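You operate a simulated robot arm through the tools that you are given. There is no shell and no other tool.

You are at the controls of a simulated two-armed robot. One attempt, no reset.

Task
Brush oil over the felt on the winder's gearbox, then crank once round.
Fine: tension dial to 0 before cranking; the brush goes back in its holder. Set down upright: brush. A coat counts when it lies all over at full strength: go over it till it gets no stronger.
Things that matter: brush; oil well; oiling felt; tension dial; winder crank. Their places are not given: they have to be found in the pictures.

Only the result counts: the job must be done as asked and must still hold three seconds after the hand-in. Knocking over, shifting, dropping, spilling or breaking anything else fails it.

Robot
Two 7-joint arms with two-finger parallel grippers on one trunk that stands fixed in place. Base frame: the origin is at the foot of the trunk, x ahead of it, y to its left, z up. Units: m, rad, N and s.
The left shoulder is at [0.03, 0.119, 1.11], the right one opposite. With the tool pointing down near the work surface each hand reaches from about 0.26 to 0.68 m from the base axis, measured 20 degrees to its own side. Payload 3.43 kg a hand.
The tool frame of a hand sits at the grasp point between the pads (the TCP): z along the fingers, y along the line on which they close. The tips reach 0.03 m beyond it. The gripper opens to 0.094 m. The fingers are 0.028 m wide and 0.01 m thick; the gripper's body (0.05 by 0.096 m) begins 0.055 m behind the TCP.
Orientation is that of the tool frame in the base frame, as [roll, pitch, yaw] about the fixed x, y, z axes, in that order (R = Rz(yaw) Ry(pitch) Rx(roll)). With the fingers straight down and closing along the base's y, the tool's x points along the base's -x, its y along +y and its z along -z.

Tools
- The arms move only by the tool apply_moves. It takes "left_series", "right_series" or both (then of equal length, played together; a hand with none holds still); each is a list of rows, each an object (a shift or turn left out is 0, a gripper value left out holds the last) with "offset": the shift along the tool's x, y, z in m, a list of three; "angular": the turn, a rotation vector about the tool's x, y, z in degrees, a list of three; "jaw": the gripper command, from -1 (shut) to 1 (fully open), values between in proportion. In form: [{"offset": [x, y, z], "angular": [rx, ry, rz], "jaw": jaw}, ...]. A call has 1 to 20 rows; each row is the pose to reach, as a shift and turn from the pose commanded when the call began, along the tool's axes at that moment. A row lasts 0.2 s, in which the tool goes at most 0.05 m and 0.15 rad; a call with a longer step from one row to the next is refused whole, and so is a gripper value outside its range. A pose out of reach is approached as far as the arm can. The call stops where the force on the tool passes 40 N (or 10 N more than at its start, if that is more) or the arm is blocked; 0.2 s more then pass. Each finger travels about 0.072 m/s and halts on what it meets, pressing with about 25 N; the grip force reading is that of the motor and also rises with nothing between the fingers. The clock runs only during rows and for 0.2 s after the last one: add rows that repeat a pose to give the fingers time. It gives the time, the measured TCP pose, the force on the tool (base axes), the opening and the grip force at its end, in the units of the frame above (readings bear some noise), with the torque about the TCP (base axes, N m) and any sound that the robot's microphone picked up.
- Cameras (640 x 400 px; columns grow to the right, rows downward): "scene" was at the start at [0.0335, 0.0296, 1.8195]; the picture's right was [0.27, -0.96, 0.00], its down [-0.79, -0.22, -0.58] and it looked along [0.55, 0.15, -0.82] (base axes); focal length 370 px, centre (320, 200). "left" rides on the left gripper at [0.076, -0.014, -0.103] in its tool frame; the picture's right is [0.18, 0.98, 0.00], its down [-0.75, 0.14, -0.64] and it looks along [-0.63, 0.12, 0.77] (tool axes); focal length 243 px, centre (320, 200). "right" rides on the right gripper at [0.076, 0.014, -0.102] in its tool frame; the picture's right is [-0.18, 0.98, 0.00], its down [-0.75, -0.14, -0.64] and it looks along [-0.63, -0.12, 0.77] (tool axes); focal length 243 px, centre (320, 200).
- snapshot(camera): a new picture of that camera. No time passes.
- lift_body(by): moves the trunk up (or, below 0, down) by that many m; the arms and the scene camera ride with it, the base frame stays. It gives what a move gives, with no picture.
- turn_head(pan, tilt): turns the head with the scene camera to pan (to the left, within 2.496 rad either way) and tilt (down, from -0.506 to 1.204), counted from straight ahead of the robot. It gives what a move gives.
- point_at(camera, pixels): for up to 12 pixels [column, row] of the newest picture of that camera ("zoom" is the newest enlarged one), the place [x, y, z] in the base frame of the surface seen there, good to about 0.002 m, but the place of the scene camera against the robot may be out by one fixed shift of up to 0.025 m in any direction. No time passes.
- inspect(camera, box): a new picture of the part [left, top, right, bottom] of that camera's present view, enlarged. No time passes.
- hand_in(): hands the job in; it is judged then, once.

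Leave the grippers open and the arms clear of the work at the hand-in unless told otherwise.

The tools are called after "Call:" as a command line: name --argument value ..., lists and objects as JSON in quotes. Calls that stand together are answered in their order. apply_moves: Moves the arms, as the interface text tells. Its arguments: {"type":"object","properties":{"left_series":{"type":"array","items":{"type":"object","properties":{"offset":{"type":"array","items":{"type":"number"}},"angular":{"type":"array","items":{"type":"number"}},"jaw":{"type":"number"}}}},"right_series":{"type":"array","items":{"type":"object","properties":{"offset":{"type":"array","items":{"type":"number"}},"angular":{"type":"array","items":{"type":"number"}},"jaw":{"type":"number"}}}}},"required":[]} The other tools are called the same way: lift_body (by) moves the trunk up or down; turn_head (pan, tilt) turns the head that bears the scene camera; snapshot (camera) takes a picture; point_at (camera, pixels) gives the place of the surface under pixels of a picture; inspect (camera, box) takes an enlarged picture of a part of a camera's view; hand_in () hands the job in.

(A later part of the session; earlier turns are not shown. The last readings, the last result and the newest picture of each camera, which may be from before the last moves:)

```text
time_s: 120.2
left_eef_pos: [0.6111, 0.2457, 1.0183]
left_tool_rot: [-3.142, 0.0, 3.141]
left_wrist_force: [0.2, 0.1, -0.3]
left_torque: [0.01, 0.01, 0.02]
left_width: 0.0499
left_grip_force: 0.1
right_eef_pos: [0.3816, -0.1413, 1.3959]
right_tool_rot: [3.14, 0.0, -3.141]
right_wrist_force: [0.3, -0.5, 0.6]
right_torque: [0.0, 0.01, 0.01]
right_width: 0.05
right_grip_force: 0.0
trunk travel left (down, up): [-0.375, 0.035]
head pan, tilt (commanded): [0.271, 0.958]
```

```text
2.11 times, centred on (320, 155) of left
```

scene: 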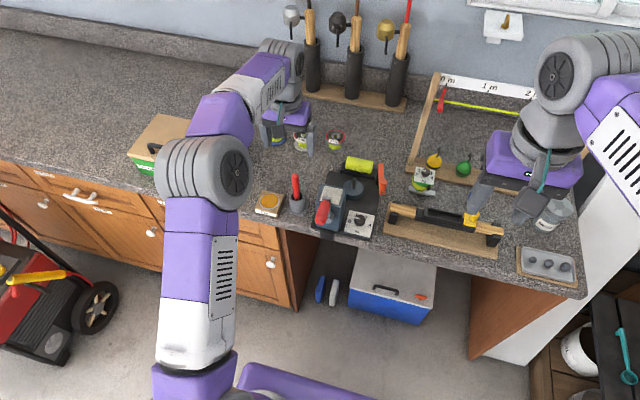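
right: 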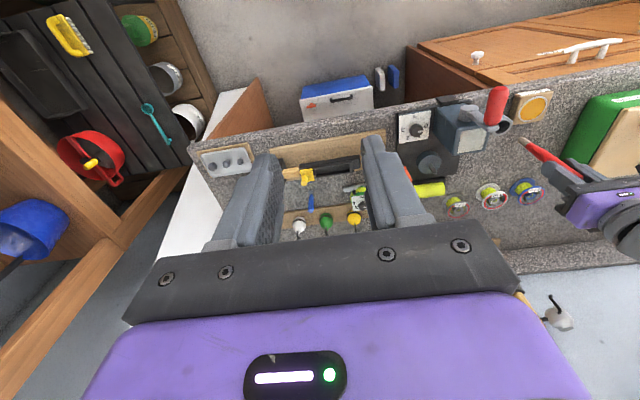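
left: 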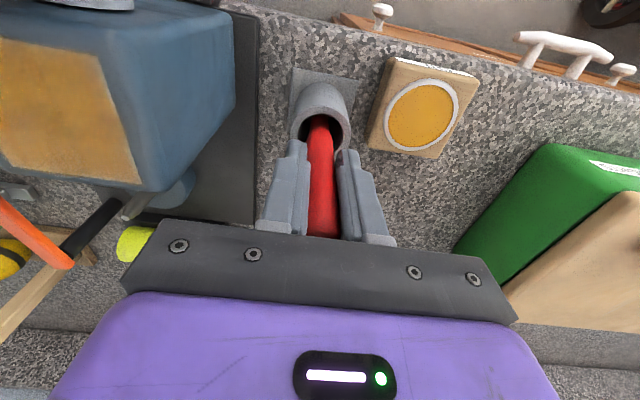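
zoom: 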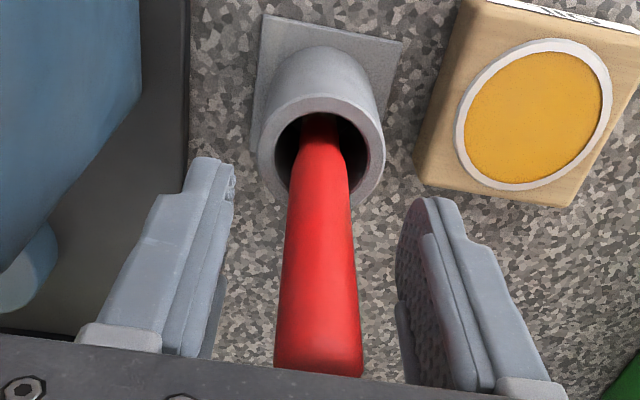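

The brush stands free and upright in its holder. I'll rise straight up and check it from the scene camera.

Call:
apply_moves --left_series '[{"offset": [0, 0, -0.015]}, {"offset": [0, 0, -0.035]}, {"offset": [0, 0, -0.07]}, {"offset": [0, 0, -0.11]}, {"offset": [0, 0, -0.15]}]'

Call:
inspect --camera "scene" --box '[260, 150, 360, 230]'

Call:
inspect --camera "left" --box '[240, 60, 400, 180]'

```text
time_s: 121.4
left_eef_pos: [0.6104, 0.2451, 1.1714]
left_tool_rot: [-3.141, 0.002, -3.141]
left_wrist_force: [0.5, -1.0, 0.8]
left_torque: [-0.03, 0.0, 0.0]
left_width: 0.0498
left_grip_force: 0.0
right_eef_pos: [0.3803, -0.1412, 1.396]
right_tool_rot: [3.141, 0.0, 3.141]
right_wrist_force: [0.0, -0.1, -0.7]
right_torque: [0.01, 0.05, 0.02]
right_width: 0.0496
right_grip_force: 0.1
trunk travel left (down, up): [-0.375, 0.035]
head pan, tilt (commanded): [0.271, 0.958]
```

```text
5.00 times, centred on (310, 190) of scene
```

zoom: 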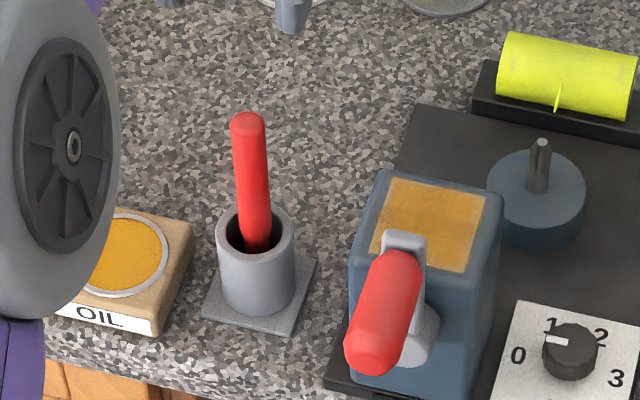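

```text
3.33 times, centred on (320, 120) of left
```

zoom: 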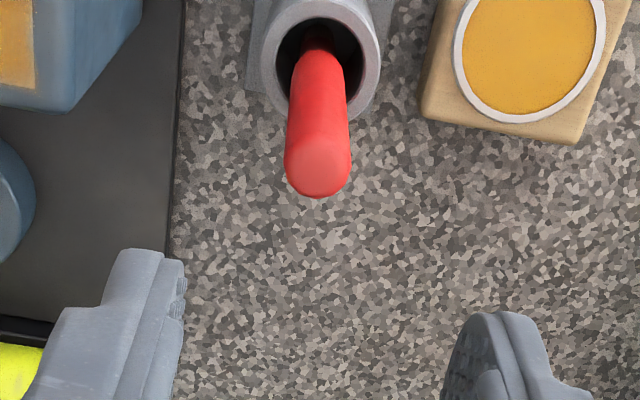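

The brush is back and upright. Now the crank. I'll open the left hand and move it back over the front of the winder to see the hub and handle from the front.

Call:
apply_moves --left_series '[{"offset": [0.03, -0.015, -0.03], "jaw": 1}, {"offset": [0.07, -0.035, -0.05], "jaw": 1}, {"offset": [0.11, -0.055, -0.06], "jaw": 1}, {"offset": [0.15, -0.075, -0.07], "jaw": 1}, {"offset": [0.19, -0.095, -0.08], "jaw": 1}, {"offset": [0.221, -0.105, -0.08], "jaw": 1}]'

Call:
snapshot --camera "left"

Call:
snapshot --camera "scene"

```text
time_s: 122.8
left_eef_pos: [0.3887, 0.1407, 1.2476]
left_tool_rot: [-3.141, 0.002, -3.141]
left_wrist_force: [0.1, 0.4, 0.1]
left_torque: [-0.02, 0.02, 0.0]
left_width: 0.094
left_grip_force: 0.1
right_eef_pos: [0.3804, -0.1413, 1.3952]
right_tool_rot: [3.14, -0.001, 3.141]
right_wrist_force: [0.8, 0.4, -0.3]
right_torque: [0.02, -0.03, 0.0]
right_width: 0.0498
right_grip_force: 0.1
trunk travel left (down, up): [-0.375, 0.035]
head pan, tilt (commanded): [0.271, 0.958]
```

```text
taken
```

left: 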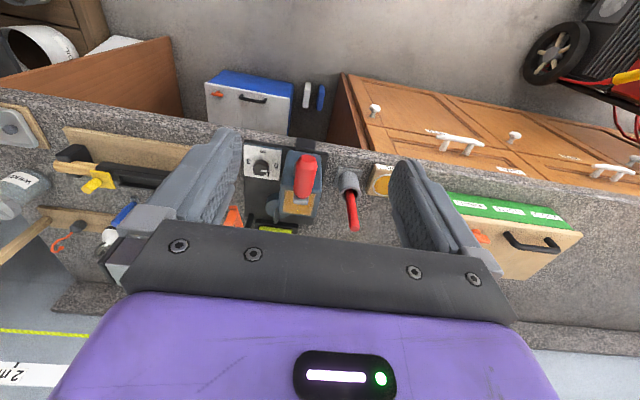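

```text
taken
```

scene: 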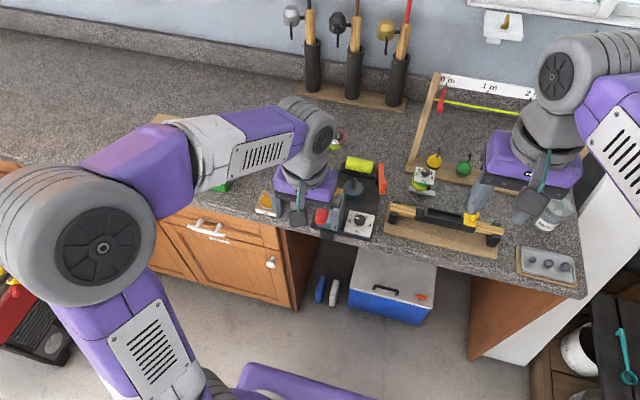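

Call:
inspect --camera "left" --box '[250, 130, 350, 230]'

Call:
inspect --camera "left" --box '[275, 130, 335, 200]'

```text
4.00 times, centred on (300, 180) of left
```

zoom: 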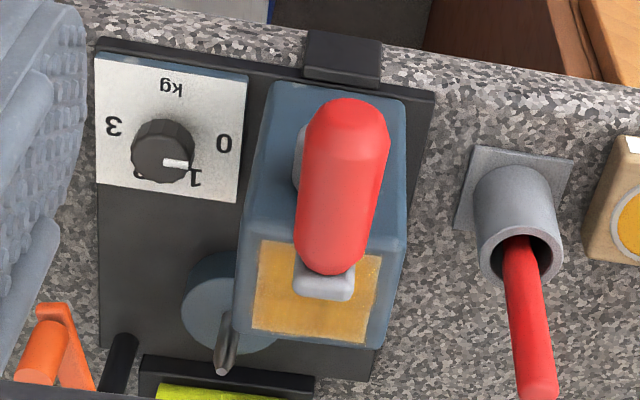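

```text
5.71 times, centred on (305, 165) of left
```

zoom: 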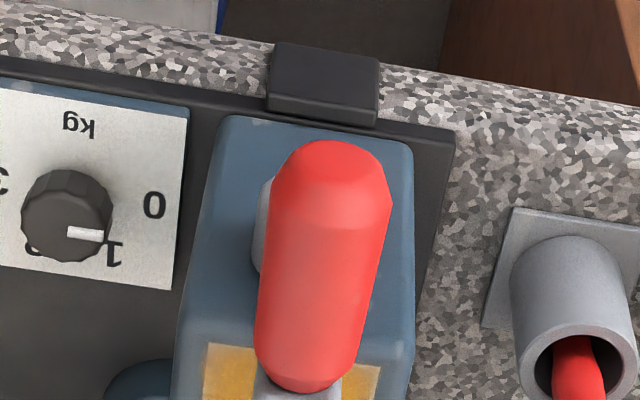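

The handle hides the hub from here. I'll lower the left hand to about (0.40, 0.14, 1.08), staying in front of the handle, and tilt it 40° so its camera looks at the crank from the front.

Call:
apply_moves --left_series '[{"offset": [0.004, 0, 0.028], "angular": [0, -7, 0]}, {"offset": [0.002, 0, 0.056], "angular": [0, -14, 0]}, {"offset": [0.0, 0, 0.084], "angular": [0, -21, 0]}, {"offset": [-0.003, 0, 0.112], "angular": [0, -28, 0]}, {"offset": [-0.006, 0, 0.14], "angular": [0, -35, 0]}, {"offset": [-0.01, 0, 0.168], "angular": [0, -40, 0]}, {"offset": [-0.01, 0, 0.168], "angular": [0, -40, 0]}]'

Call:
snapshot --camera "left"

```text
time_s: 124.4
left_eef_pos: [0.4052, 0.1396, 1.0803]
left_tool_rot: [3.141, 0.698, -3.141]
left_wrist_force: [0.0, -0.1, -0.8]
left_torque: [0.0, 0.0, 0.03]
left_width: 0.0939
left_grip_force: 0.1
left hand out of reach, approached as far as the arm can: row 6, 7
right_eef_pos: [0.3794, -0.143, 1.3953]
right_tool_rot: [-3.141, 0.001, 3.142]
right_wrist_force: [-0.2, 0.4, 0.1]
right_torque: [-0.01, 0.0, 0.02]
right_width: 0.0497
right_grip_force: 0.1
trunk travel left (down, up): [-0.375, 0.035]
head pan, tilt (commanded): [0.271, 0.958]
```

```text
taken
```

left: 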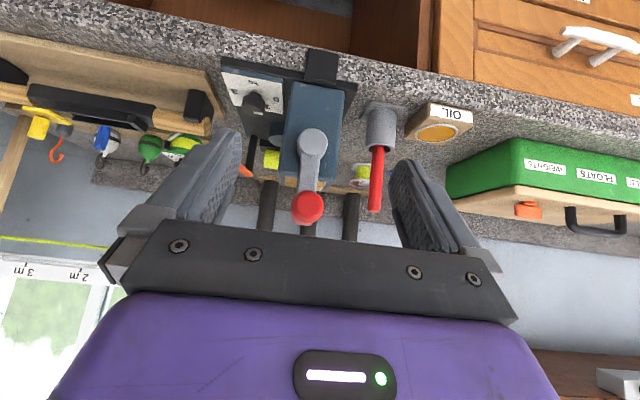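

Now the hub is visible near (313,143) with the handle end near (308,207). I'll zoom in and measure.

Call:
inspect --camera "left" --box '[260, 40, 380, 240]'

Call:
inspect --camera "left" --box '[280, 120, 350, 230]'

```text
2.00 times, centred on (320, 140) of left
```

zoom: 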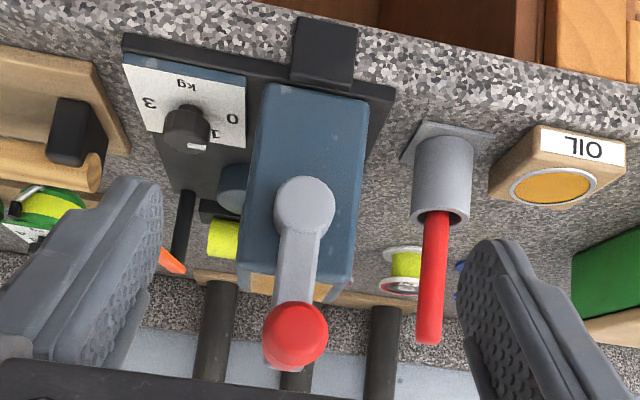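

```text
3.64 times, centred on (315, 175) of left
```

zoom: 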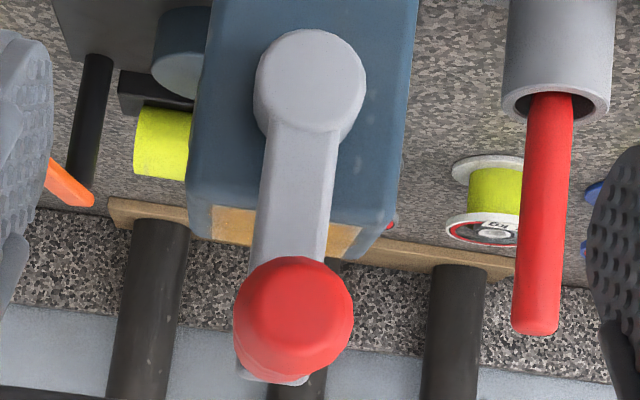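

Call:
point_at --camera "zoom" --pixels '[[310, 83], [258, 90], [362, 85], [310, 33], [310, 130], [300, 200], [268, 200], [330, 200], [293, 310], [240, 318], [348, 308], [290, 262]]'

Call:
point_at --camera "zoom" --pixels '[[293, 340], [285, 365], [252, 375], [300, 382], [265, 345], [330, 345], [300, 240], [258, 270], [325, 255], [293, 290], [270, 310], [320, 310]]'

Call:
inspect --camera "left" --box '[290, 30, 370, 90]'

```text
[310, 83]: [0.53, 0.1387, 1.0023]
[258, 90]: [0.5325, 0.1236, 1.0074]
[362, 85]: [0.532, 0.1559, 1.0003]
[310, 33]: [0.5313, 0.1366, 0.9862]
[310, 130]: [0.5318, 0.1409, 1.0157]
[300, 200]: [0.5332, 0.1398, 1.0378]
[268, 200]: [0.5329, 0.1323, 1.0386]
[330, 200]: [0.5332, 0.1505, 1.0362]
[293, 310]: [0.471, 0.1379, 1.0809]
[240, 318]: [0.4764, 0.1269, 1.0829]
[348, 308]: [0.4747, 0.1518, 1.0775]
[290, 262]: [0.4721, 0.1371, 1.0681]
```

```text
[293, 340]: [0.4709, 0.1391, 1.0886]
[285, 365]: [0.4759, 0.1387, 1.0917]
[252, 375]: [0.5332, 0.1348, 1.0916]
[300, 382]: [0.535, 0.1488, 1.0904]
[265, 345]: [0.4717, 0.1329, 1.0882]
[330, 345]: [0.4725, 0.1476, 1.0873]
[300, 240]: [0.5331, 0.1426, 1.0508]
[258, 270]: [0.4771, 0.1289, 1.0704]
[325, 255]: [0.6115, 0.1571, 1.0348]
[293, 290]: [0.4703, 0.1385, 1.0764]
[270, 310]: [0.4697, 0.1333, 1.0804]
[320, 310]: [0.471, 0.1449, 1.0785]
```

```text
6.67 times, centred on (330, 60) of left
```

zoom: 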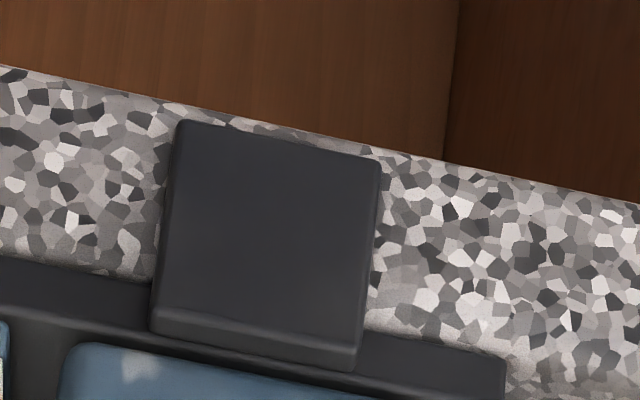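

The hub centre is at (y 0.139, z 1.002) and the handle axis at (y 0.139, z 1.0805). That gives a crank radius of about 0.0785 m, with the handle running from x 0.470 to 0.533. I'll measure the clamp below so the lower swing stays clear.

Call:
point_at --camera "zoom" --pixels '[[270, 240], [260, 345], [185, 135], [370, 175], [160, 320], [350, 360], [270, 150], [550, 260], [60, 150], [270, 320]]'

Call:
snapshot --camera "left"

```text
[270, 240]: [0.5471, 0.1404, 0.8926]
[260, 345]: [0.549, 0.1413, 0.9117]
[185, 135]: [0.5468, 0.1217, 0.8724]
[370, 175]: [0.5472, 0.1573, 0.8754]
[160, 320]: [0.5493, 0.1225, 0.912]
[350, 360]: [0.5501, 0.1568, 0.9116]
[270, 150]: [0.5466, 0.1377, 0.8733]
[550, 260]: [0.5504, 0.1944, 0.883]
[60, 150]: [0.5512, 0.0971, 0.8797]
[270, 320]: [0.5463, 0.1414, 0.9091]
```

```text
taken
```

left: 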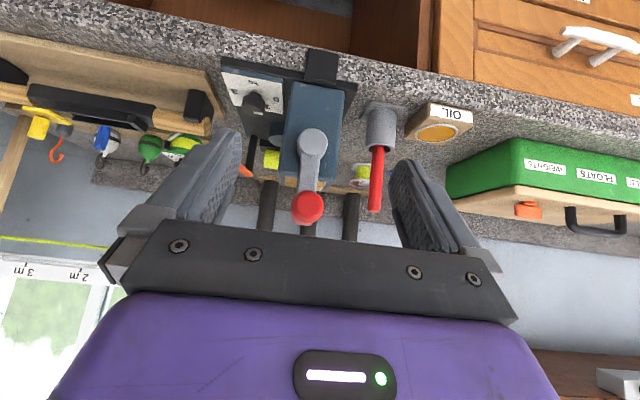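

Everything in front of x≈0.533 is clear: the clamp front is at 0.547 and the counter edge at 0.551. So I can crank with the hand pointing down, gripping the handle at x≈0.492. I'll rise, un-tilt, and move above the handle.

Call:
apply_moves --left_series '[{"offset": [-0.0193, 0, -0.023], "angular": [0, 7, 0]}, {"offset": [-0.0386, 0, -0.046], "angular": [0, 14, 0]}, {"offset": [-0.0579, 0, -0.0689], "angular": [0, 21, 0]}, {"offset": [-0.0643, 0, -0.0766], "angular": [0, 28, 0]}, {"offset": [-0.0643, 0, -0.0766], "angular": [0, 35, 0]}, {"offset": [-0.0643, 0, -0.0766], "angular": [0, 40, 0]}, {"offset": [-0.0873, 0, -0.0573], "angular": [0, 40, 0], "jaw": 0.1}, {"offset": [-0.1103, 0, -0.038], "angular": [0, 40, 0], "jaw": 0.1}, {"offset": [-0.1348, -0.001, -0.0174], "angular": [0, 40, 0], "jaw": 0.1}, {"offset": [-0.1348, -0.001, -0.0174], "angular": [0, 40, 0], "jaw": 0.1}]'

Call:
snapshot --camera "left"

```text
time_s: 126.6
left_eef_pos: [0.499, 0.1379, 1.1825]
left_tool_rot: [3.14, 0.003, 3.14]
left_wrist_force: [0.6, 0.1, 0.9]
left_torque: [0.05, -0.02, -0.01]
left_width: 0.0515
left_grip_force: 0.0
right_eef_pos: [0.3791, -0.1395, 1.3964]
right_tool_rot: [-3.141, 0.001, -3.14]
right_wrist_force: [0.4, 0.2, -0.4]
right_torque: [-0.01, -0.01, 0.03]
right_width: 0.0497
right_grip_force: 0.2
trunk travel left (down, up): [-0.375, 0.035]
head pan, tilt (commanded): [0.271, 0.958]
```

```text
taken
```

left: 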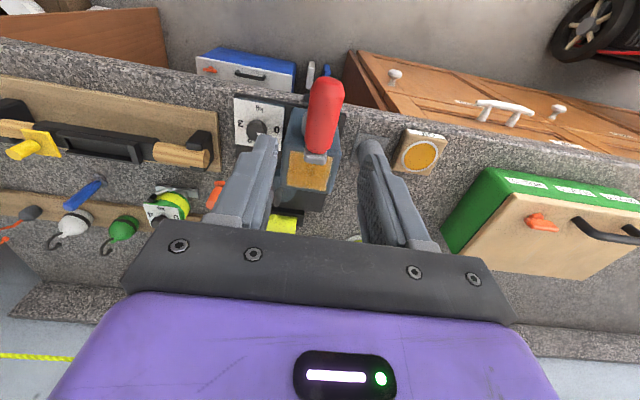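

The hand is above the handle. I'll shift 7 mm back, descend to z≈1.0885 so the handle sits just beyond the grip point, and close.

Call:
apply_moves --left_series '[{"offset": [0.007, 0.001, 0.03]}, {"offset": [0.007, 0.001, 0.06]}, {"offset": [0.007, 0.001, 0.08]}, {"offset": [0.007, 0.001, 0.094]}, {"offset": [0.007, 0.001, 0.094]}, {"offset": [0.007, 0.001, 0.094], "jaw": -1}, {"offset": [0.007, 0.001, 0.094], "jaw": -1}, {"offset": [0.007, 0.001, 0.094], "jaw": -1}]'

Call:
snapshot --camera "left"

Call:
inspect --camera "scene" --box '[260, 140, 400, 240]'

```text
time_s: 128.4
left_eef_pos: [0.4917, 0.1386, 1.0885]
left_tool_rot: [3.141, -0.002, -3.141]
left_wrist_force: [-1.8, 0.4, -0.8]
left_torque: [0.03, -0.22, 0.12]
left_width: 0.0265
left_grip_force: 45.0
right_eef_pos: [0.3806, -0.1421, 1.3948]
right_tool_rot: [3.14, 0.0, 3.141]
right_wrist_force: [-0.2, -0.3, -0.4]
right_torque: [-0.01, -0.03, -0.01]
right_width: 0.0499
right_grip_force: 0.1
trunk travel left (down, up): [-0.375, 0.035]
head pan, tilt (commanded): [0.271, 0.958]
```

```text
taken
```

left: 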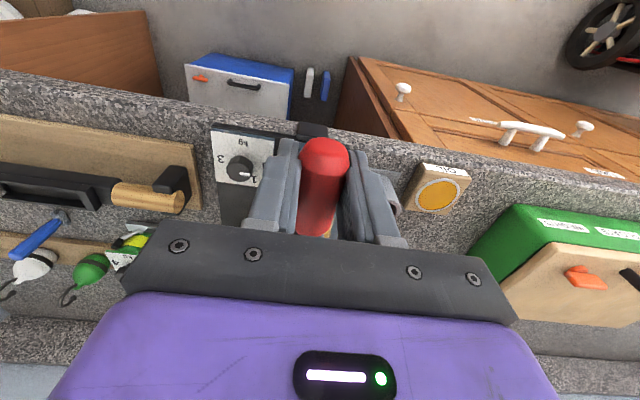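

```text
4.00 times, centred on (330, 190) of scene
```

zoom: 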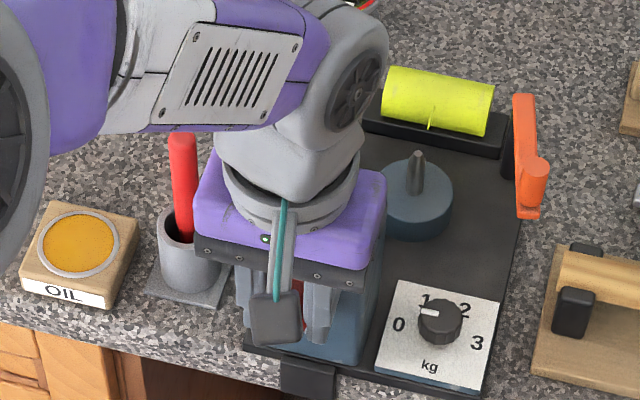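

The handle is gripped, 0.0265 m wide, with small forces. I'll try the first 30° clockwise as seen from the robot, following the 0.0785 m circle, and read the forces.

Call:
apply_moves --left_series '[{"offset": [0, -0.00684, 0.0003]}, {"offset": [0, -0.01363, 0.00119]}, {"offset": [0, -0.02032, 0.00267]}, {"offset": [0, -0.02685, 0.00473]}, {"offset": [0, -0.03318, 0.00735]}, {"offset": [0, -0.03925, 0.01052]}, {"offset": [0, -0.03925, 0.01052]}]'

Call:
inspect --camera "right" --box '[400, 40, 600, 180]'

Call:
inspect --camera "left" --box '[220, 100, 420, 240]'

```text
time_s: 130.0
left_eef_pos: [0.4927, 0.0981, 1.0771]
left_tool_rot: [-3.14, 0.002, 3.141]
left_wrist_force: [5.1, -6.5, 8.8]
left_torque: [-0.07, -0.86, 0.54]
left_width: 0.0266
left_grip_force: 44.6
right_eef_pos: [0.3821, -0.1419, 1.3958]
right_tool_rot: [3.139, 0.0, 3.141]
right_wrist_force: [0.3, 0.0, 1.4]
right_torque: [-0.01, 0.0, -0.02]
right_width: 0.0497
right_grip_force: 0.2
trunk travel left (down, up): [-0.375, 0.035]
head pan, tilt (commanded): [0.271, 0.958]
```

```text
2.86 times, centred on (500, 110) of right
```

zoom: 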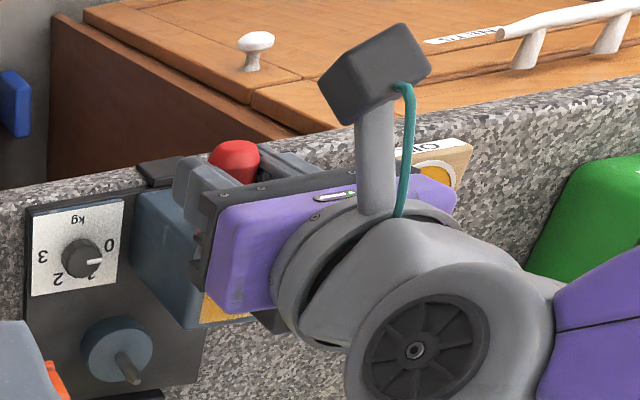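

```text
2.86 times, centred on (320, 170) of left
```

zoom: 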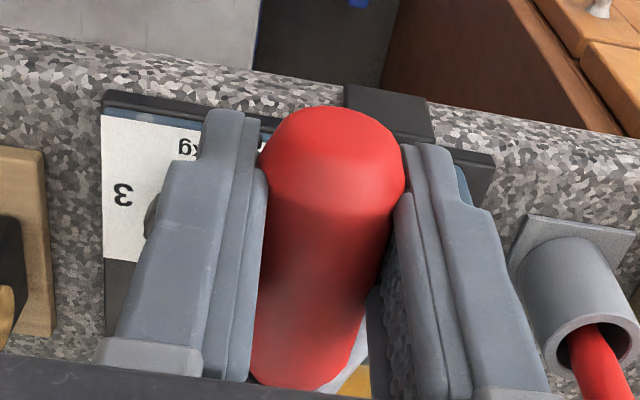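

The crank follows, with about 11 N of outward radial force, so the true radius is a touch bigger. I'll use r = 0.080 from here and go on to 60°.

Call:
apply_moves --left_series '[{"offset": [0, -0.0062, 0.0024]}, {"offset": [0, -0.01217, 0.0067]}, {"offset": [0, -0.0174, 0.0114]}, {"offset": [0, -0.02203, 0.01656]}, {"offset": [0, -0.0263, 0.0221]}, {"offset": [0, -0.03003, 0.02798]}, {"offset": [0, -0.03003, 0.02798]}]'

```text
time_s: 131.6
left_eef_pos: [0.4911, 0.0702, 1.0467]
left_tool_rot: [-3.141, -0.001, -3.14]
left_wrist_force: [8.4, -1.0, 0.6]
left_torque: [-0.03, 0.26, 0.09]
left_width: 0.0266
left_grip_force: 45.1
right_eef_pos: [0.3829, -0.141, 1.3958]
right_tool_rot: [3.14, -0.003, -3.14]
right_wrist_force: [-0.8, 0.0, -0.1]
right_torque: [0.02, -0.03, -0.01]
right_width: 0.05
right_grip_force: 0.0
trunk travel left (down, up): [-0.375, 0.035]
head pan, tilt (commanded): [0.271, 0.958]
```

Side forces are near zero with r = 0.080; only an 8 N axial pull remains, so I'll ease +1 mm in x. Next to 120°.

Call:
apply_moves --left_series '[{"offset": [-0.001, -0.00322, 0.00619]}, {"offset": [-0.001, -0.0059, 0.01264]}, {"offset": [-0.001, -0.00799, 0.01929]}, {"offset": [-0.001, -0.0095, 0.02611]}, {"offset": [-0.001, -0.01042, 0.03303]}, {"offset": [-0.001, -0.01072, 0.04]}, {"offset": [-0.001, -0.01042, 0.04697]}, {"offset": [-0.001, -0.0095, 0.05389]}, {"offset": [-0.001, -0.00799, 0.06071]}, {"offset": [-0.001, -0.0059, 0.06736]}, {"offset": [-0.001, -0.00322, 0.07381]}, {"offset": [-0.001, 0, 0.08]}, {"offset": [-0.001, 0, 0.08]}]'

Call:
inspect --camera "right" --box '[400, 40, 600, 180]'

Call:
snapshot --camera "left"

```text
time_s: 134.4
left_eef_pos: [0.4913, 0.0709, 0.9676]
left_tool_rot: [3.141, -0.001, -3.14]
left_wrist_force: [-2.2, 6.8, 4.7]
left_torque: [0.05, -0.18, -0.26]
left_width: 0.0266
left_grip_force: 44.9
right_eef_pos: [0.3804, -0.1399, 1.3958]
right_tool_rot: [3.142, -0.001, -3.14]
right_wrist_force: [0.2, 0.0, -0.2]
right_torque: [-0.03, 0.0, 0.02]
right_width: 0.0496
right_grip_force: 0.0
trunk travel left (down, up): [-0.375, 0.035]
head pan, tilt (commanded): [0.271, 0.958]
```

```text
2.86 times, centred on (500, 110) of right
```

zoom: 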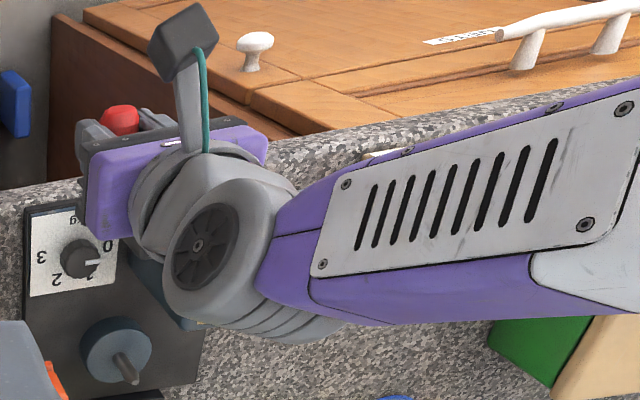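

```text
taken
```

left: 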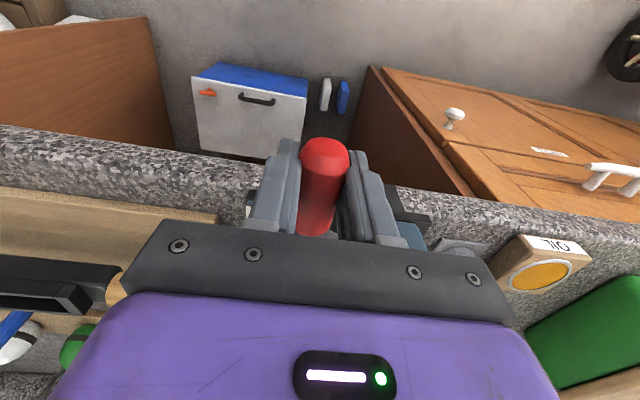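

Now there's about 8 N inward at 120°, so the true centre is a millimetre higher and slightly to the right. I'll adjust the path and continue to 150°.

Call:
apply_moves --left_series '[{"offset": [0, 0.001, -0.001]}, {"offset": [0, 0.00364, 0.00371]}, {"offset": [0, 0.0078, 0.00913]}, {"offset": [0, 0.01241, 0.01417]}, {"offset": [0, 0.01745, 0.01878]}, {"offset": [0, 0.02287, 0.02294]}, {"offset": [0, 0.02863, 0.02661]}, {"offset": [0, 0.02863, 0.02661]}]'

```text
time_s: 136.2
left_eef_pos: [0.4902, 0.0982, 0.9409]
left_tool_rot: [-3.14, -0.001, 3.142]
left_wrist_force: [-3.4, -6.1, -8.9]
left_torque: [-0.07, -0.74, 0.45]
left_width: 0.0268
left_grip_force: 44.6
right_eef_pos: [0.3825, -0.1416, 1.3952]
right_tool_rot: [-3.141, 0.001, -3.141]
right_wrist_force: [-0.6, 0.1, 0.3]
right_torque: [-0.01, -0.04, 0.0]
right_width: 0.0499
right_grip_force: 0.0
trunk travel left (down, up): [-0.375, 0.035]
head pan, tilt (commanded): [0.271, 0.958]
```

At 150° it's about 11 N outward, so the original centre with r≈0.0795 fits better. I'll go on to 180°.

Call:
apply_moves --left_series '[{"offset": [0, 0.0004, 0.0018]}, {"offset": [0, 0.00655, 0.00544]}, {"offset": [0, 0.01296, 0.0081]}, {"offset": [0, 0.01957, 0.01018]}, {"offset": [0, 0.02634, 0.01168]}, {"offset": [0, 0.03322, 0.01259]}, {"offset": [0, 0.04015, 0.01289]}, {"offset": [0, 0.04015, 0.01289]}]'

Call:
inspect --camera "right" --box '[400, 40, 600, 180]'

Call:
snapshot --camera "scene"

```text
time_s: 137.2
left_eef_pos: [0.4902, 0.1069, 0.9355]
left_tool_rot: [-3.129, 0.006, 3.129]
left_wrist_force: [-6.4, -17.4, 14.2]
left_torque: [1.44, 0.25, 0.87]
left_width: 0.0269
left_grip_force: 44.7
right_eef_pos: [0.3787, -0.1403, 1.396]
right_tool_rot: [-3.141, 0.003, 3.141]
right_wrist_force: [0.2, 0.8, -0.2]
right_torque: [-0.05, 0.01, 0.0]
right_width: 0.0499
right_grip_force: 0.0
trunk travel left (down, up): [-0.375, 0.035]
head pan, tilt (commanded): [0.271, 0.958]
stopped in row 5 (left hand): the force on the tool passed its limit at 44 N (the readings are from after the stop); the commanded pose is now the measured one
```

```text
2.86 times, centred on (500, 110) of right
```

zoom: 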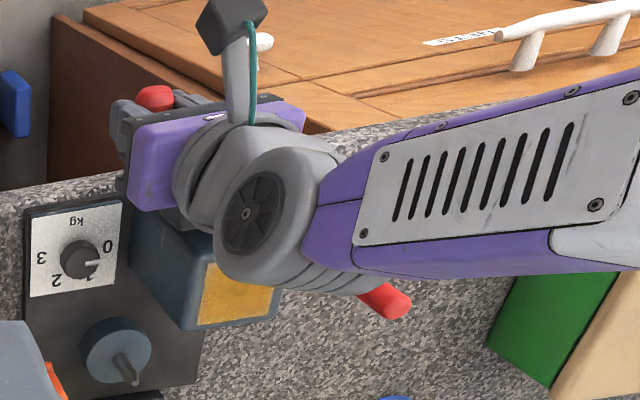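

```text
taken
```

scene: 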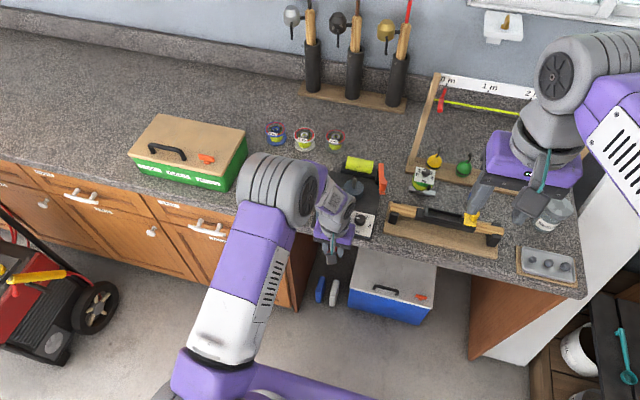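

The move stopped on force at about 157°: something pushes the hand toward -y from about 0.08 m above the grip point. I'll zoom in to find what touches.

Call:
inspect --camera "scene" --box '[270, 150, 400, 250]'

Call:
inspect --camera "right" --box '[430, 60, 550, 150]'

Call:
snapshot --camera "left"

```text
4.00 times, centred on (335, 200) of scene
```

zoom: 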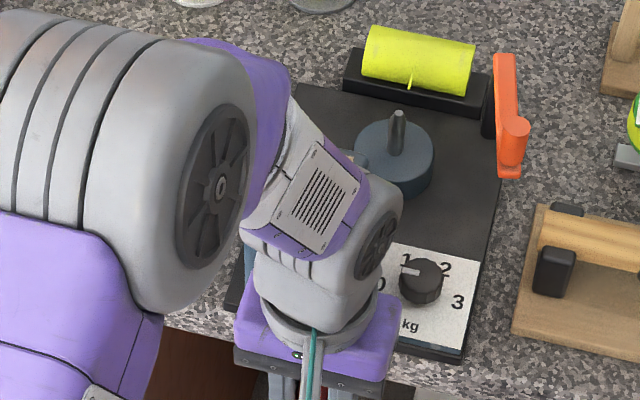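

```text
4.44 times, centred on (490, 105) of right
```

zoom: 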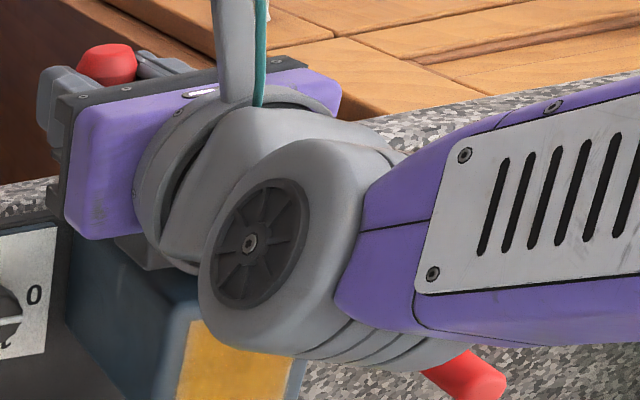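

```text
taken
```

left: 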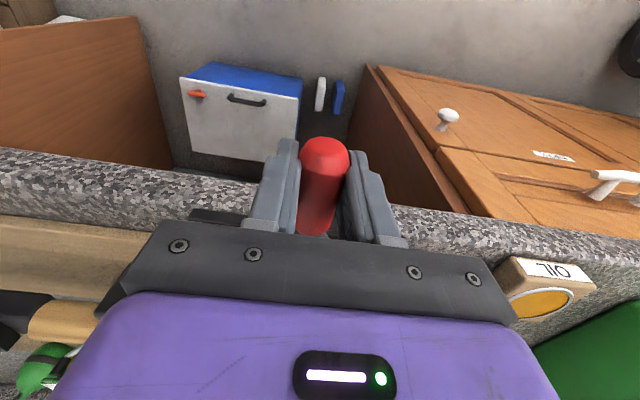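

Call:
point_at --camera "zoom" --pixels '[[100, 225], [75, 215], [140, 235], [145, 252], [150, 265], [125, 238], [190, 265], [210, 300], [260, 335], [120, 260], [250, 345], [330, 355]]'

Call:
point_at --camera "zoom" --pixels '[[60, 120], [75, 100], [105, 60], [70, 150], [90, 95], [180, 150], [105, 120], [280, 75], [310, 90], [440, 360], [480, 385], [400, 345]]'

```text
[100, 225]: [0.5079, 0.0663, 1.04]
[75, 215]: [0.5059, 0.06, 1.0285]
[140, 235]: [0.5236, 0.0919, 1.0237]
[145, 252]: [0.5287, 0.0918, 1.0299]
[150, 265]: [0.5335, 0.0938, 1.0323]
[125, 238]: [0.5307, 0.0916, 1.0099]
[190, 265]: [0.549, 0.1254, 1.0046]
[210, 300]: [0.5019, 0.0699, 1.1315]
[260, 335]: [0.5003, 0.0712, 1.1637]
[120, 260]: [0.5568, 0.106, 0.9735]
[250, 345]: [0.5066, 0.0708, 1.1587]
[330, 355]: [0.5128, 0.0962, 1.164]
```

```text
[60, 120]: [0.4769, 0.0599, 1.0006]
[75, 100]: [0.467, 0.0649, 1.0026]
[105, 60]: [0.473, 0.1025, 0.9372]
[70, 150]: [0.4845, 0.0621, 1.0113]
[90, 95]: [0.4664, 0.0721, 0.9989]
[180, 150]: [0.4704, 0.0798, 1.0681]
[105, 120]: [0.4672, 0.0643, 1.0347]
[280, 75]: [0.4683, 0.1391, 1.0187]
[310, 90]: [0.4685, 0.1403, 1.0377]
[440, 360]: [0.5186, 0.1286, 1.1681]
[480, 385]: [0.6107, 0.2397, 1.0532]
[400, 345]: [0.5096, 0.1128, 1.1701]
```

I found it: a grey block on the hand's far side (x≈0.52–0.54, z≈1.02) ran into the crank hub from the right. I'll keep the grip and tilt the hand 30° so its top leans back toward the robot. That pulls the block clear of the hub.

Call:
apply_moves --left_series '[{"offset": [0, -0.001, 0], "angular": [0, -6, 0]}, {"offset": [0, -0.001, 0], "angular": [0, -12, 0]}, {"offset": [0, -0.001, 0], "angular": [0, -18, 0]}, {"offset": [0, -0.001, 0], "angular": [0, -24, 0]}, {"offset": [0, -0.001, 0], "angular": [0, -30, 0]}, {"offset": [0, -0.001, 0], "angular": [0, -30, 0]}]'

Call:
snapshot --camera "left"

Call:
inspect --camera "right" --box '[400, 40, 600, 180]'

```text
time_s: 138.3
left_eef_pos: [0.4909, 0.1148, 0.9359]
left_tool_rot: [-3.137, 0.407, 3.14]
left_wrist_force: [-10.2, 5.8, 16.4]
left_torque: [0.08, 0.0, 0.3]
left_width: 0.0268
left_grip_force: 45.1
right_eef_pos: [0.3793, -0.1404, 1.3963]
right_tool_rot: [3.141, 0.0, 3.14]
right_wrist_force: [-0.3, -0.8, 0.1]
right_torque: [0.0, -0.01, 0.01]
right_width: 0.0499
right_grip_force: 0.1
trunk travel left (down, up): [-0.375, 0.035]
head pan, tilt (commanded): [0.271, 0.958]
stopped in row 5 (left hand): the force on the tool passed its limit at 41 N (the readings are from after the stop); the commanded pose is now the measured one
```

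```text
taken
```

left: 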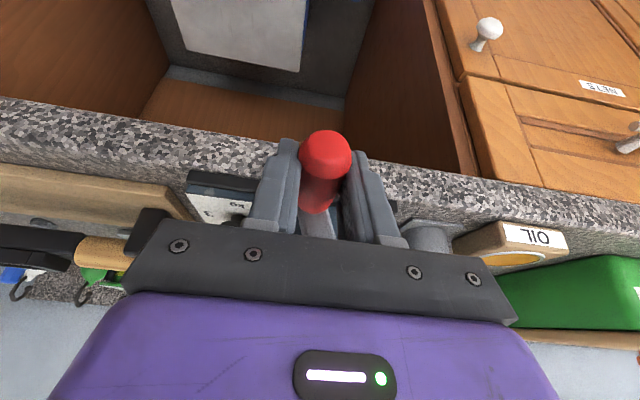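

```text
2.86 times, centred on (500, 110) of right
```

zoom: 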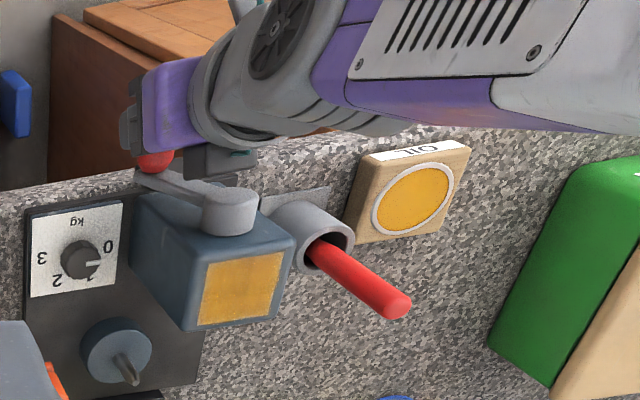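

The hand tilted 23° before friction stopped it, and the radial force says I'm about 2 mm too low. I'll measure where that block sits relative to the hub now.

Call:
point_at --camera "zoom" --pixels '[[190, 160], [205, 165], [240, 160], [250, 155], [185, 175], [215, 180], [205, 150], [150, 160], [160, 185], [230, 200], [210, 220], [240, 170]]'

Call:
inspect --camera "right" --box '[430, 60, 510, 130]'

```text
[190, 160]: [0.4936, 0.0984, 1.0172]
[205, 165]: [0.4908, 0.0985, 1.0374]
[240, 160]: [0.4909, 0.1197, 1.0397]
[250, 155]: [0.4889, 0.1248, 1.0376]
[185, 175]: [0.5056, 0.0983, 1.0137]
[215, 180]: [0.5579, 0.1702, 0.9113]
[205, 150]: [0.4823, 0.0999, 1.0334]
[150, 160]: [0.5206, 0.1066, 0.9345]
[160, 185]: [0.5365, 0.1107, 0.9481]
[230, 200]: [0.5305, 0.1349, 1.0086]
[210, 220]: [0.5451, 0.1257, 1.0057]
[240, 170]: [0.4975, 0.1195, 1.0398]
```

```text
5.71 times, centred on (470, 95) of right
```

zoom: 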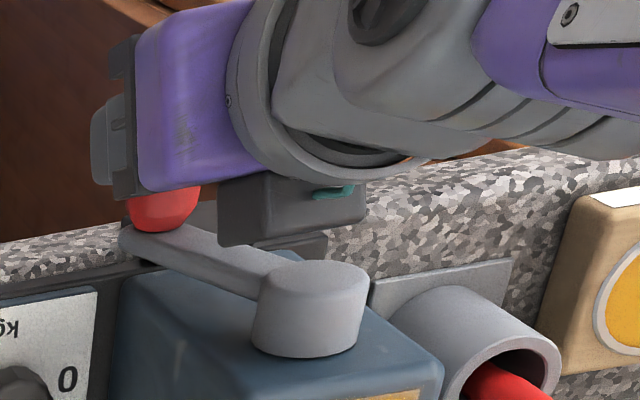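

The block is now at x≤0.506, well clear of the hub front at 0.530. I'll ease the axial load and continue to 180° in small steps.

Call:
apply_moves --left_series '[{"offset": [-0.0013, 0, -0.0011]}, {"offset": [-0.0006, 0.0038, 0.0002]}, {"offset": [0, 0.0072, 0.0012]}, {"offset": [0, 0.0105, 0.0019]}, {"offset": [0.0002, 0.014, 0.0025]}, {"offset": [0.0004, 0.0173, 0.0028]}, {"offset": [0.0005, 0.0207, 0.0031]}, {"offset": [0.0005, 0.0242, 0.0032]}, {"offset": [0.0005, 0.0242, 0.0032]}]'

Call:
inspect --camera "right" --box '[400, 40, 600, 180]'

```text
time_s: 140.3
left_eef_pos: [0.4927, 0.1377, 0.9316]
left_tool_rot: [-3.134, 0.403, 3.136]
left_wrist_force: [-19.8, -1.4, -0.3]
left_torque: [0.0, -0.38, 0.6]
left_width: 0.0272
left_grip_force: 45.7
right_eef_pos: [0.3784, -0.1425, 1.3957]
right_tool_rot: [3.141, 0.002, 3.141]
right_wrist_force: [0.1, 0.6, -0.1]
right_torque: [0.02, 0.01, 0.0]
right_width: 0.05
right_grip_force: 0.0
trunk travel left (down, up): [-0.375, 0.035]
head pan, tilt (commanded): [0.271, 0.958]
```

```text
2.86 times, centred on (500, 110) of right
```

zoom: 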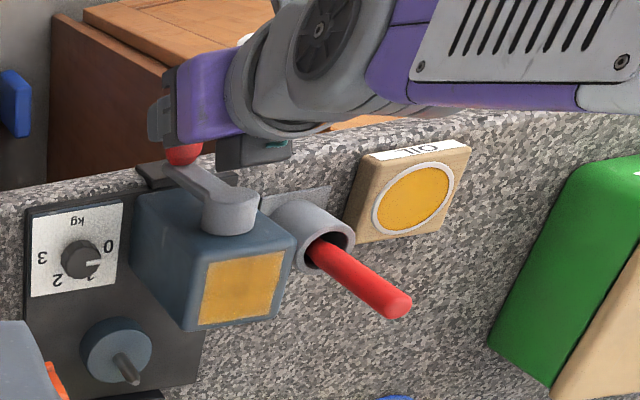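

At the bottom (180°), y and z forces are near zero; only a 20 N axial push remains. I'll back off 3 mm in x and go up the left side to 210°.

Call:
apply_moves --left_series '[{"offset": [0.0014, 0.003, -0.0006]}, {"offset": [0.0026, 0.00689, -0.0015]}, {"offset": [0.0023, 0.01372, -0.0023]}, {"offset": [0.0017, 0.02045, -0.0037]}, {"offset": [0.0009, 0.02702, -0.0056]}, {"offset": [-0.0002, 0.03339, -0.008]}, {"offset": [-0.0014, 0.0395, -0.0109]}, {"offset": [-0.0014, 0.0395, -0.0109]}]'

```text
time_s: 142.1
left_eef_pos: [0.4917, 0.1777, 0.9416]
left_tool_rot: [-3.134, 0.404, 3.135]
left_wrist_force: [-3.3, 5.5, -11.6]
left_torque: [0.04, -0.01, 0.86]
left_width: 0.0266
left_grip_force: 45.2
right_eef_pos: [0.3817, -0.1406, 1.3946]
right_tool_rot: [3.14, 0.0, -3.141]
right_wrist_force: [-0.2, -0.4, -0.5]
right_torque: [0.01, 0.01, 0.01]
right_width: 0.0499
right_grip_force: 0.1
trunk travel left (down, up): [-0.375, 0.035]
head pan, tilt (commanded): [0.271, 0.958]
```

The crank is now at 210° with a mild 13 N outward force. I'll widen the path by about 1 mm and continue to 240°.

Call:
apply_moves --left_series '[{"offset": [-0.0011, 0.0065, -0.0025]}, {"offset": [-0.0028, 0.01205, -0.0064]}, {"offset": [-0.0046, 0.0172, -0.0107]}, {"offset": [-0.0067, 0.02194, -0.0155]}, {"offset": [-0.0089, 0.0262, -0.0206]}, {"offset": [-0.0112, 0.02995, -0.026]}, {"offset": [-0.0112, 0.02995, -0.026]}]'

Call:
inspect --camera "right" --box '[400, 40, 600, 180]'

Call:
inspect --camera "scene" --box '[260, 140, 400, 240]'

```text
time_s: 143.7
left_eef_pos: [0.4917, 0.2088, 0.9696]
left_tool_rot: [-3.135, 0.405, 3.138]
left_wrist_force: [-9.3, 6.7, -4.5]
left_torque: [0.08, -0.18, 0.7]
left_width: 0.0268
left_grip_force: 45.3
right_eef_pos: [0.3793, -0.1394, 1.3965]
right_tool_rot: [-3.141, -0.002, -3.14]
right_wrist_force: [0.2, 0.8, 0.2]
right_torque: [-0.02, -0.01, 0.02]
right_width: 0.0498
right_grip_force: 0.2
trunk travel left (down, up): [-0.375, 0.035]
head pan, tilt (commanded): [0.271, 0.958]
```

```text
2.86 times, centred on (500, 110) of right
```

zoom: 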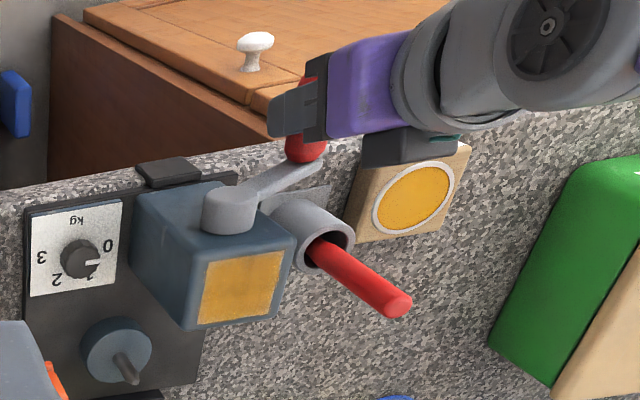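

```text
4.00 times, centred on (330, 190) of scene
```

zoom: 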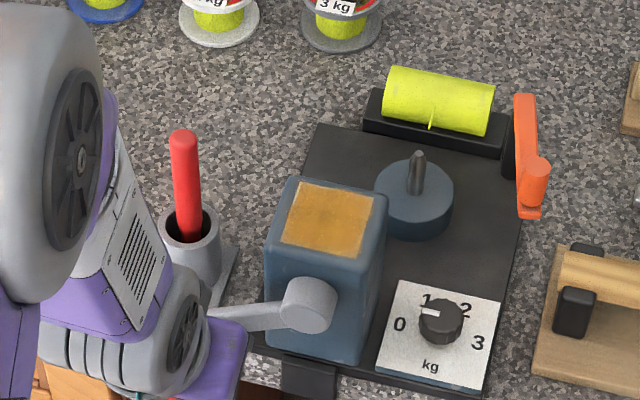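

At 240°, forces are small. I'll continue to 270°.

Call:
apply_moves --left_series '[{"offset": [-0.0014, 0.00395, -0.0058]}, {"offset": [-0.004, 0.00665, -0.0118]}, {"offset": [-0.0067, 0.00875, -0.0179]}, {"offset": [-0.0094, 0.01035, -0.0243]}, {"offset": [-0.0122, 0.01125, -0.0307]}, {"offset": [-0.015, 0.01155, -0.0372]}, {"offset": [-0.015, 0.01155, -0.0372]}]'

```text
time_s: 145.3
left_eef_pos: [0.4914, 0.2206, 1.0109]
left_tool_rot: [-3.136, 0.407, 3.138]
left_wrist_force: [-1.9, 7.7, -0.7]
left_torque: [0.11, 0.38, 0.8]
left_width: 0.0267
left_grip_force: 44.6
right_eef_pos: [0.3809, -0.1396, 1.3955]
right_tool_rot: [-3.14, 0.0, 3.141]
right_wrist_force: [-0.1, 0.1, -0.3]
right_torque: [0.01, 0.02, 0.04]
right_width: 0.0498
right_grip_force: 0.1
trunk travel left (down, up): [-0.375, 0.035]
head pan, tilt (commanded): [0.271, 0.958]
```

At 270°, about 8 N outward. On to 300°.

Call:
apply_moves --left_series '[{"offset": [-0.0028, 0.0002, -0.0065]}, {"offset": [-0.0056, -0.0007, -0.013]}, {"offset": [-0.0083, -0.0023, -0.0194]}, {"offset": [-0.011, -0.0044, -0.0256]}, {"offset": [-0.0136, -0.0071, -0.0316]}, {"offset": [-0.0161, -0.0104, -0.0375]}, {"offset": [-0.0161, -0.0104, -0.0375]}]'

```text
time_s: 146.9
left_eef_pos: [0.4915, 0.2099, 1.0499]
left_tool_rot: [-3.135, 0.407, 3.138]
left_wrist_force: [1.1, 11.2, 5.0]
left_torque: [0.15, 0.47, 0.86]
left_width: 0.0268
left_grip_force: 45.4
right_eef_pos: [0.3811, -0.1405, 1.3956]
right_tool_rot: [-3.14, -0.002, -3.141]
right_wrist_force: [-0.1, 0.5, 0.1]
right_torque: [0.0, 0.0, 0.0]
right_width: 0.0497
right_grip_force: 0.1
trunk travel left (down, up): [-0.375, 0.035]
head pan, tilt (commanded): [0.271, 0.958]
```

At 300°, about 12 N outward. I'll widen slightly again and go to 330°.

Call:
apply_moves --left_series '[{"offset": [-0.0025, -0.0024, -0.0057]}, {"offset": [-0.0047, -0.0068, -0.0109]}, {"offset": [-0.0068, -0.0116, -0.0158]}, {"offset": [-0.0087, -0.0169, -0.0202]}, {"offset": [-0.0104, -0.0226, -0.0242]}, {"offset": [-0.0119, -0.0286, -0.0277]}, {"offset": [-0.0119, -0.0286, -0.0277]}]'

Call:
inspect --camera "right" --box '[400, 40, 600, 180]'

```text
time_s: 148.5
left_eef_pos: [0.4912, 0.1804, 1.0816]
left_tool_rot: [-3.135, 0.405, 3.135]
left_wrist_force: [5.2, 1.3, 0.4]
left_torque: [-0.02, -0.02, 0.92]
left_width: 0.0266
left_grip_force: 45.1
right_eef_pos: [0.3824, -0.141, 1.3953]
right_tool_rot: [-3.14, 0.0, -3.141]
right_wrist_force: [-0.6, 1.1, -0.5]
right_torque: [0.0, 0.03, 0.01]
right_width: 0.0499
right_grip_force: 0.1
trunk travel left (down, up): [-0.375, 0.035]
head pan, tilt (commanded): [0.271, 0.958]
```

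```text
2.86 times, centred on (500, 110) of right
```

zoom: 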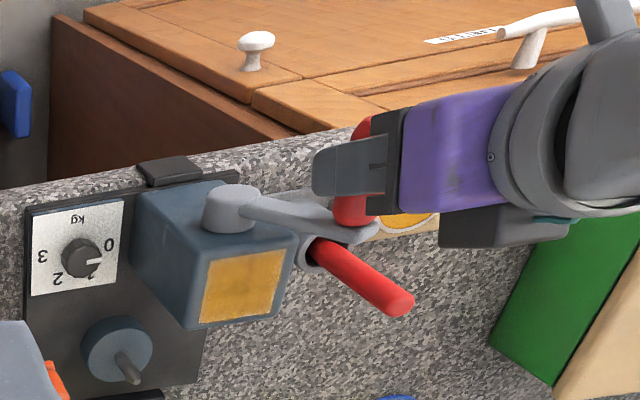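

At 330°, forces are near zero. Now the last stretch up to 360°, just past vertical.

Call:
apply_moves --left_series '[{"offset": [-0.0013, -0.0063, -0.003]}, {"offset": [-0.0024, -0.013, -0.0056]}, {"offset": [-0.0032, -0.0198, -0.0075]}, {"offset": [-0.0039, -0.0268, -0.009]}, {"offset": [-0.0042, -0.0339, -0.0098]}, {"offset": [-0.0044, -0.041, -0.0101]}, {"offset": [-0.0043, -0.0435, -0.01]}, {"offset": [-0.0043, -0.0435, -0.01]}]'

Call:
inspect --camera "right" --box '[400, 40, 600, 180]'

Call:
snapshot --camera "left"

```text
time_s: 150.3
left_eef_pos: [0.4918, 0.1358, 1.0924]
left_tool_rot: [-3.134, 0.41, 3.139]
left_wrist_force: [10.0, 0.3, 13.0]
left_torque: [-0.01, -1.04, 1.15]
left_width: 0.0268
left_grip_force: 45.0
right_eef_pos: [0.3815, -0.1419, 1.3963]
right_tool_rot: [-3.14, 0.0, 3.141]
right_wrist_force: [0.4, -0.3, 0.8]
right_torque: [0.02, 0.0, 0.0]
right_width: 0.0498
right_grip_force: 0.0
trunk travel left (down, up): [-0.375, 0.035]
head pan, tilt (commanded): [0.271, 0.958]
```

```text
2.86 times, centred on (500, 110) of right
```

zoom: 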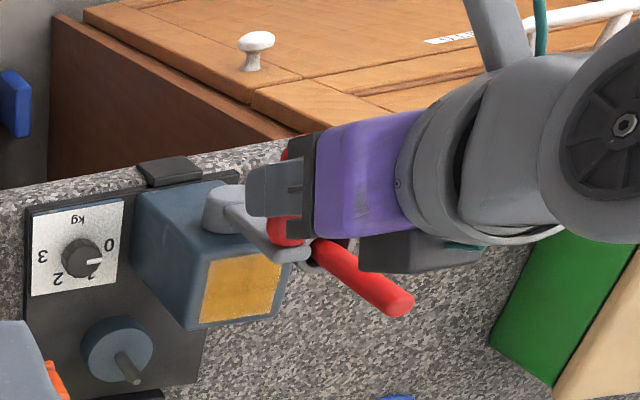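

```text
taken
```

left: 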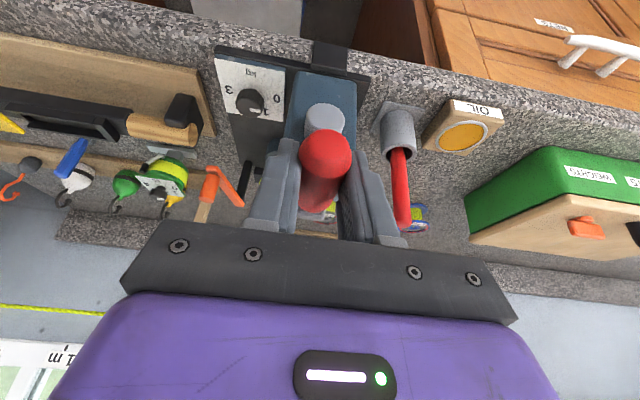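

The handle is back at the top, a couple of degrees past vertical. I'll ease the stored force, open slightly so the fingers still cage the handle, and see whether the crank stays put.

Call:
apply_moves --left_series '[{"offset": [-0.0015, 0.0005, -0.001]}, {"offset": [-0.0015, 0.0005, -0.001]}, {"offset": [-0.0015, 0.0005, -0.001], "jaw": -0.26}, {"offset": [-0.0015, 0.0005, -0.001], "jaw": -0.26}, {"offset": [-0.0015, 0.0005, -0.001], "jaw": -0.26}, {"offset": [-0.0015, 0.0005, -0.001], "jaw": -0.26}, {"offset": [-0.0015, 0.0005, -0.001], "jaw": -0.26}]'

Call:
inspect --camera "left" --box '[240, 80, 400, 240]'

```text
time_s: 151.9
left_eef_pos: [0.4919, 0.1368, 1.0926]
left_tool_rot: [-3.135, 0.405, 3.139]
left_wrist_force: [0.6, -0.2, -0.3]
left_torque: [0.0, -0.03, 0.0]
left_width: 0.0347
left_grip_force: 0.1
right_eef_pos: [0.3824, -0.1418, 1.3967]
right_tool_rot: [-3.141, 0.001, 3.14]
right_wrist_force: [-0.1, -0.7, -0.3]
right_torque: [0.02, 0.0, 0.02]
right_width: 0.0499
right_grip_force: 0.0
trunk travel left (down, up): [-0.375, 0.035]
head pan, tilt (commanded): [0.271, 0.958]
```

```text
2.50 times, centred on (320, 160) of left
```

zoom: 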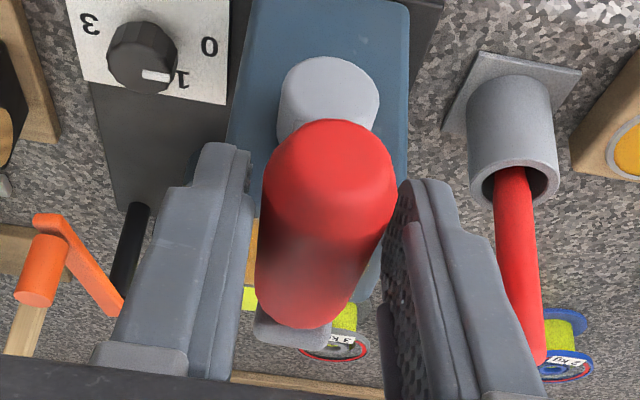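

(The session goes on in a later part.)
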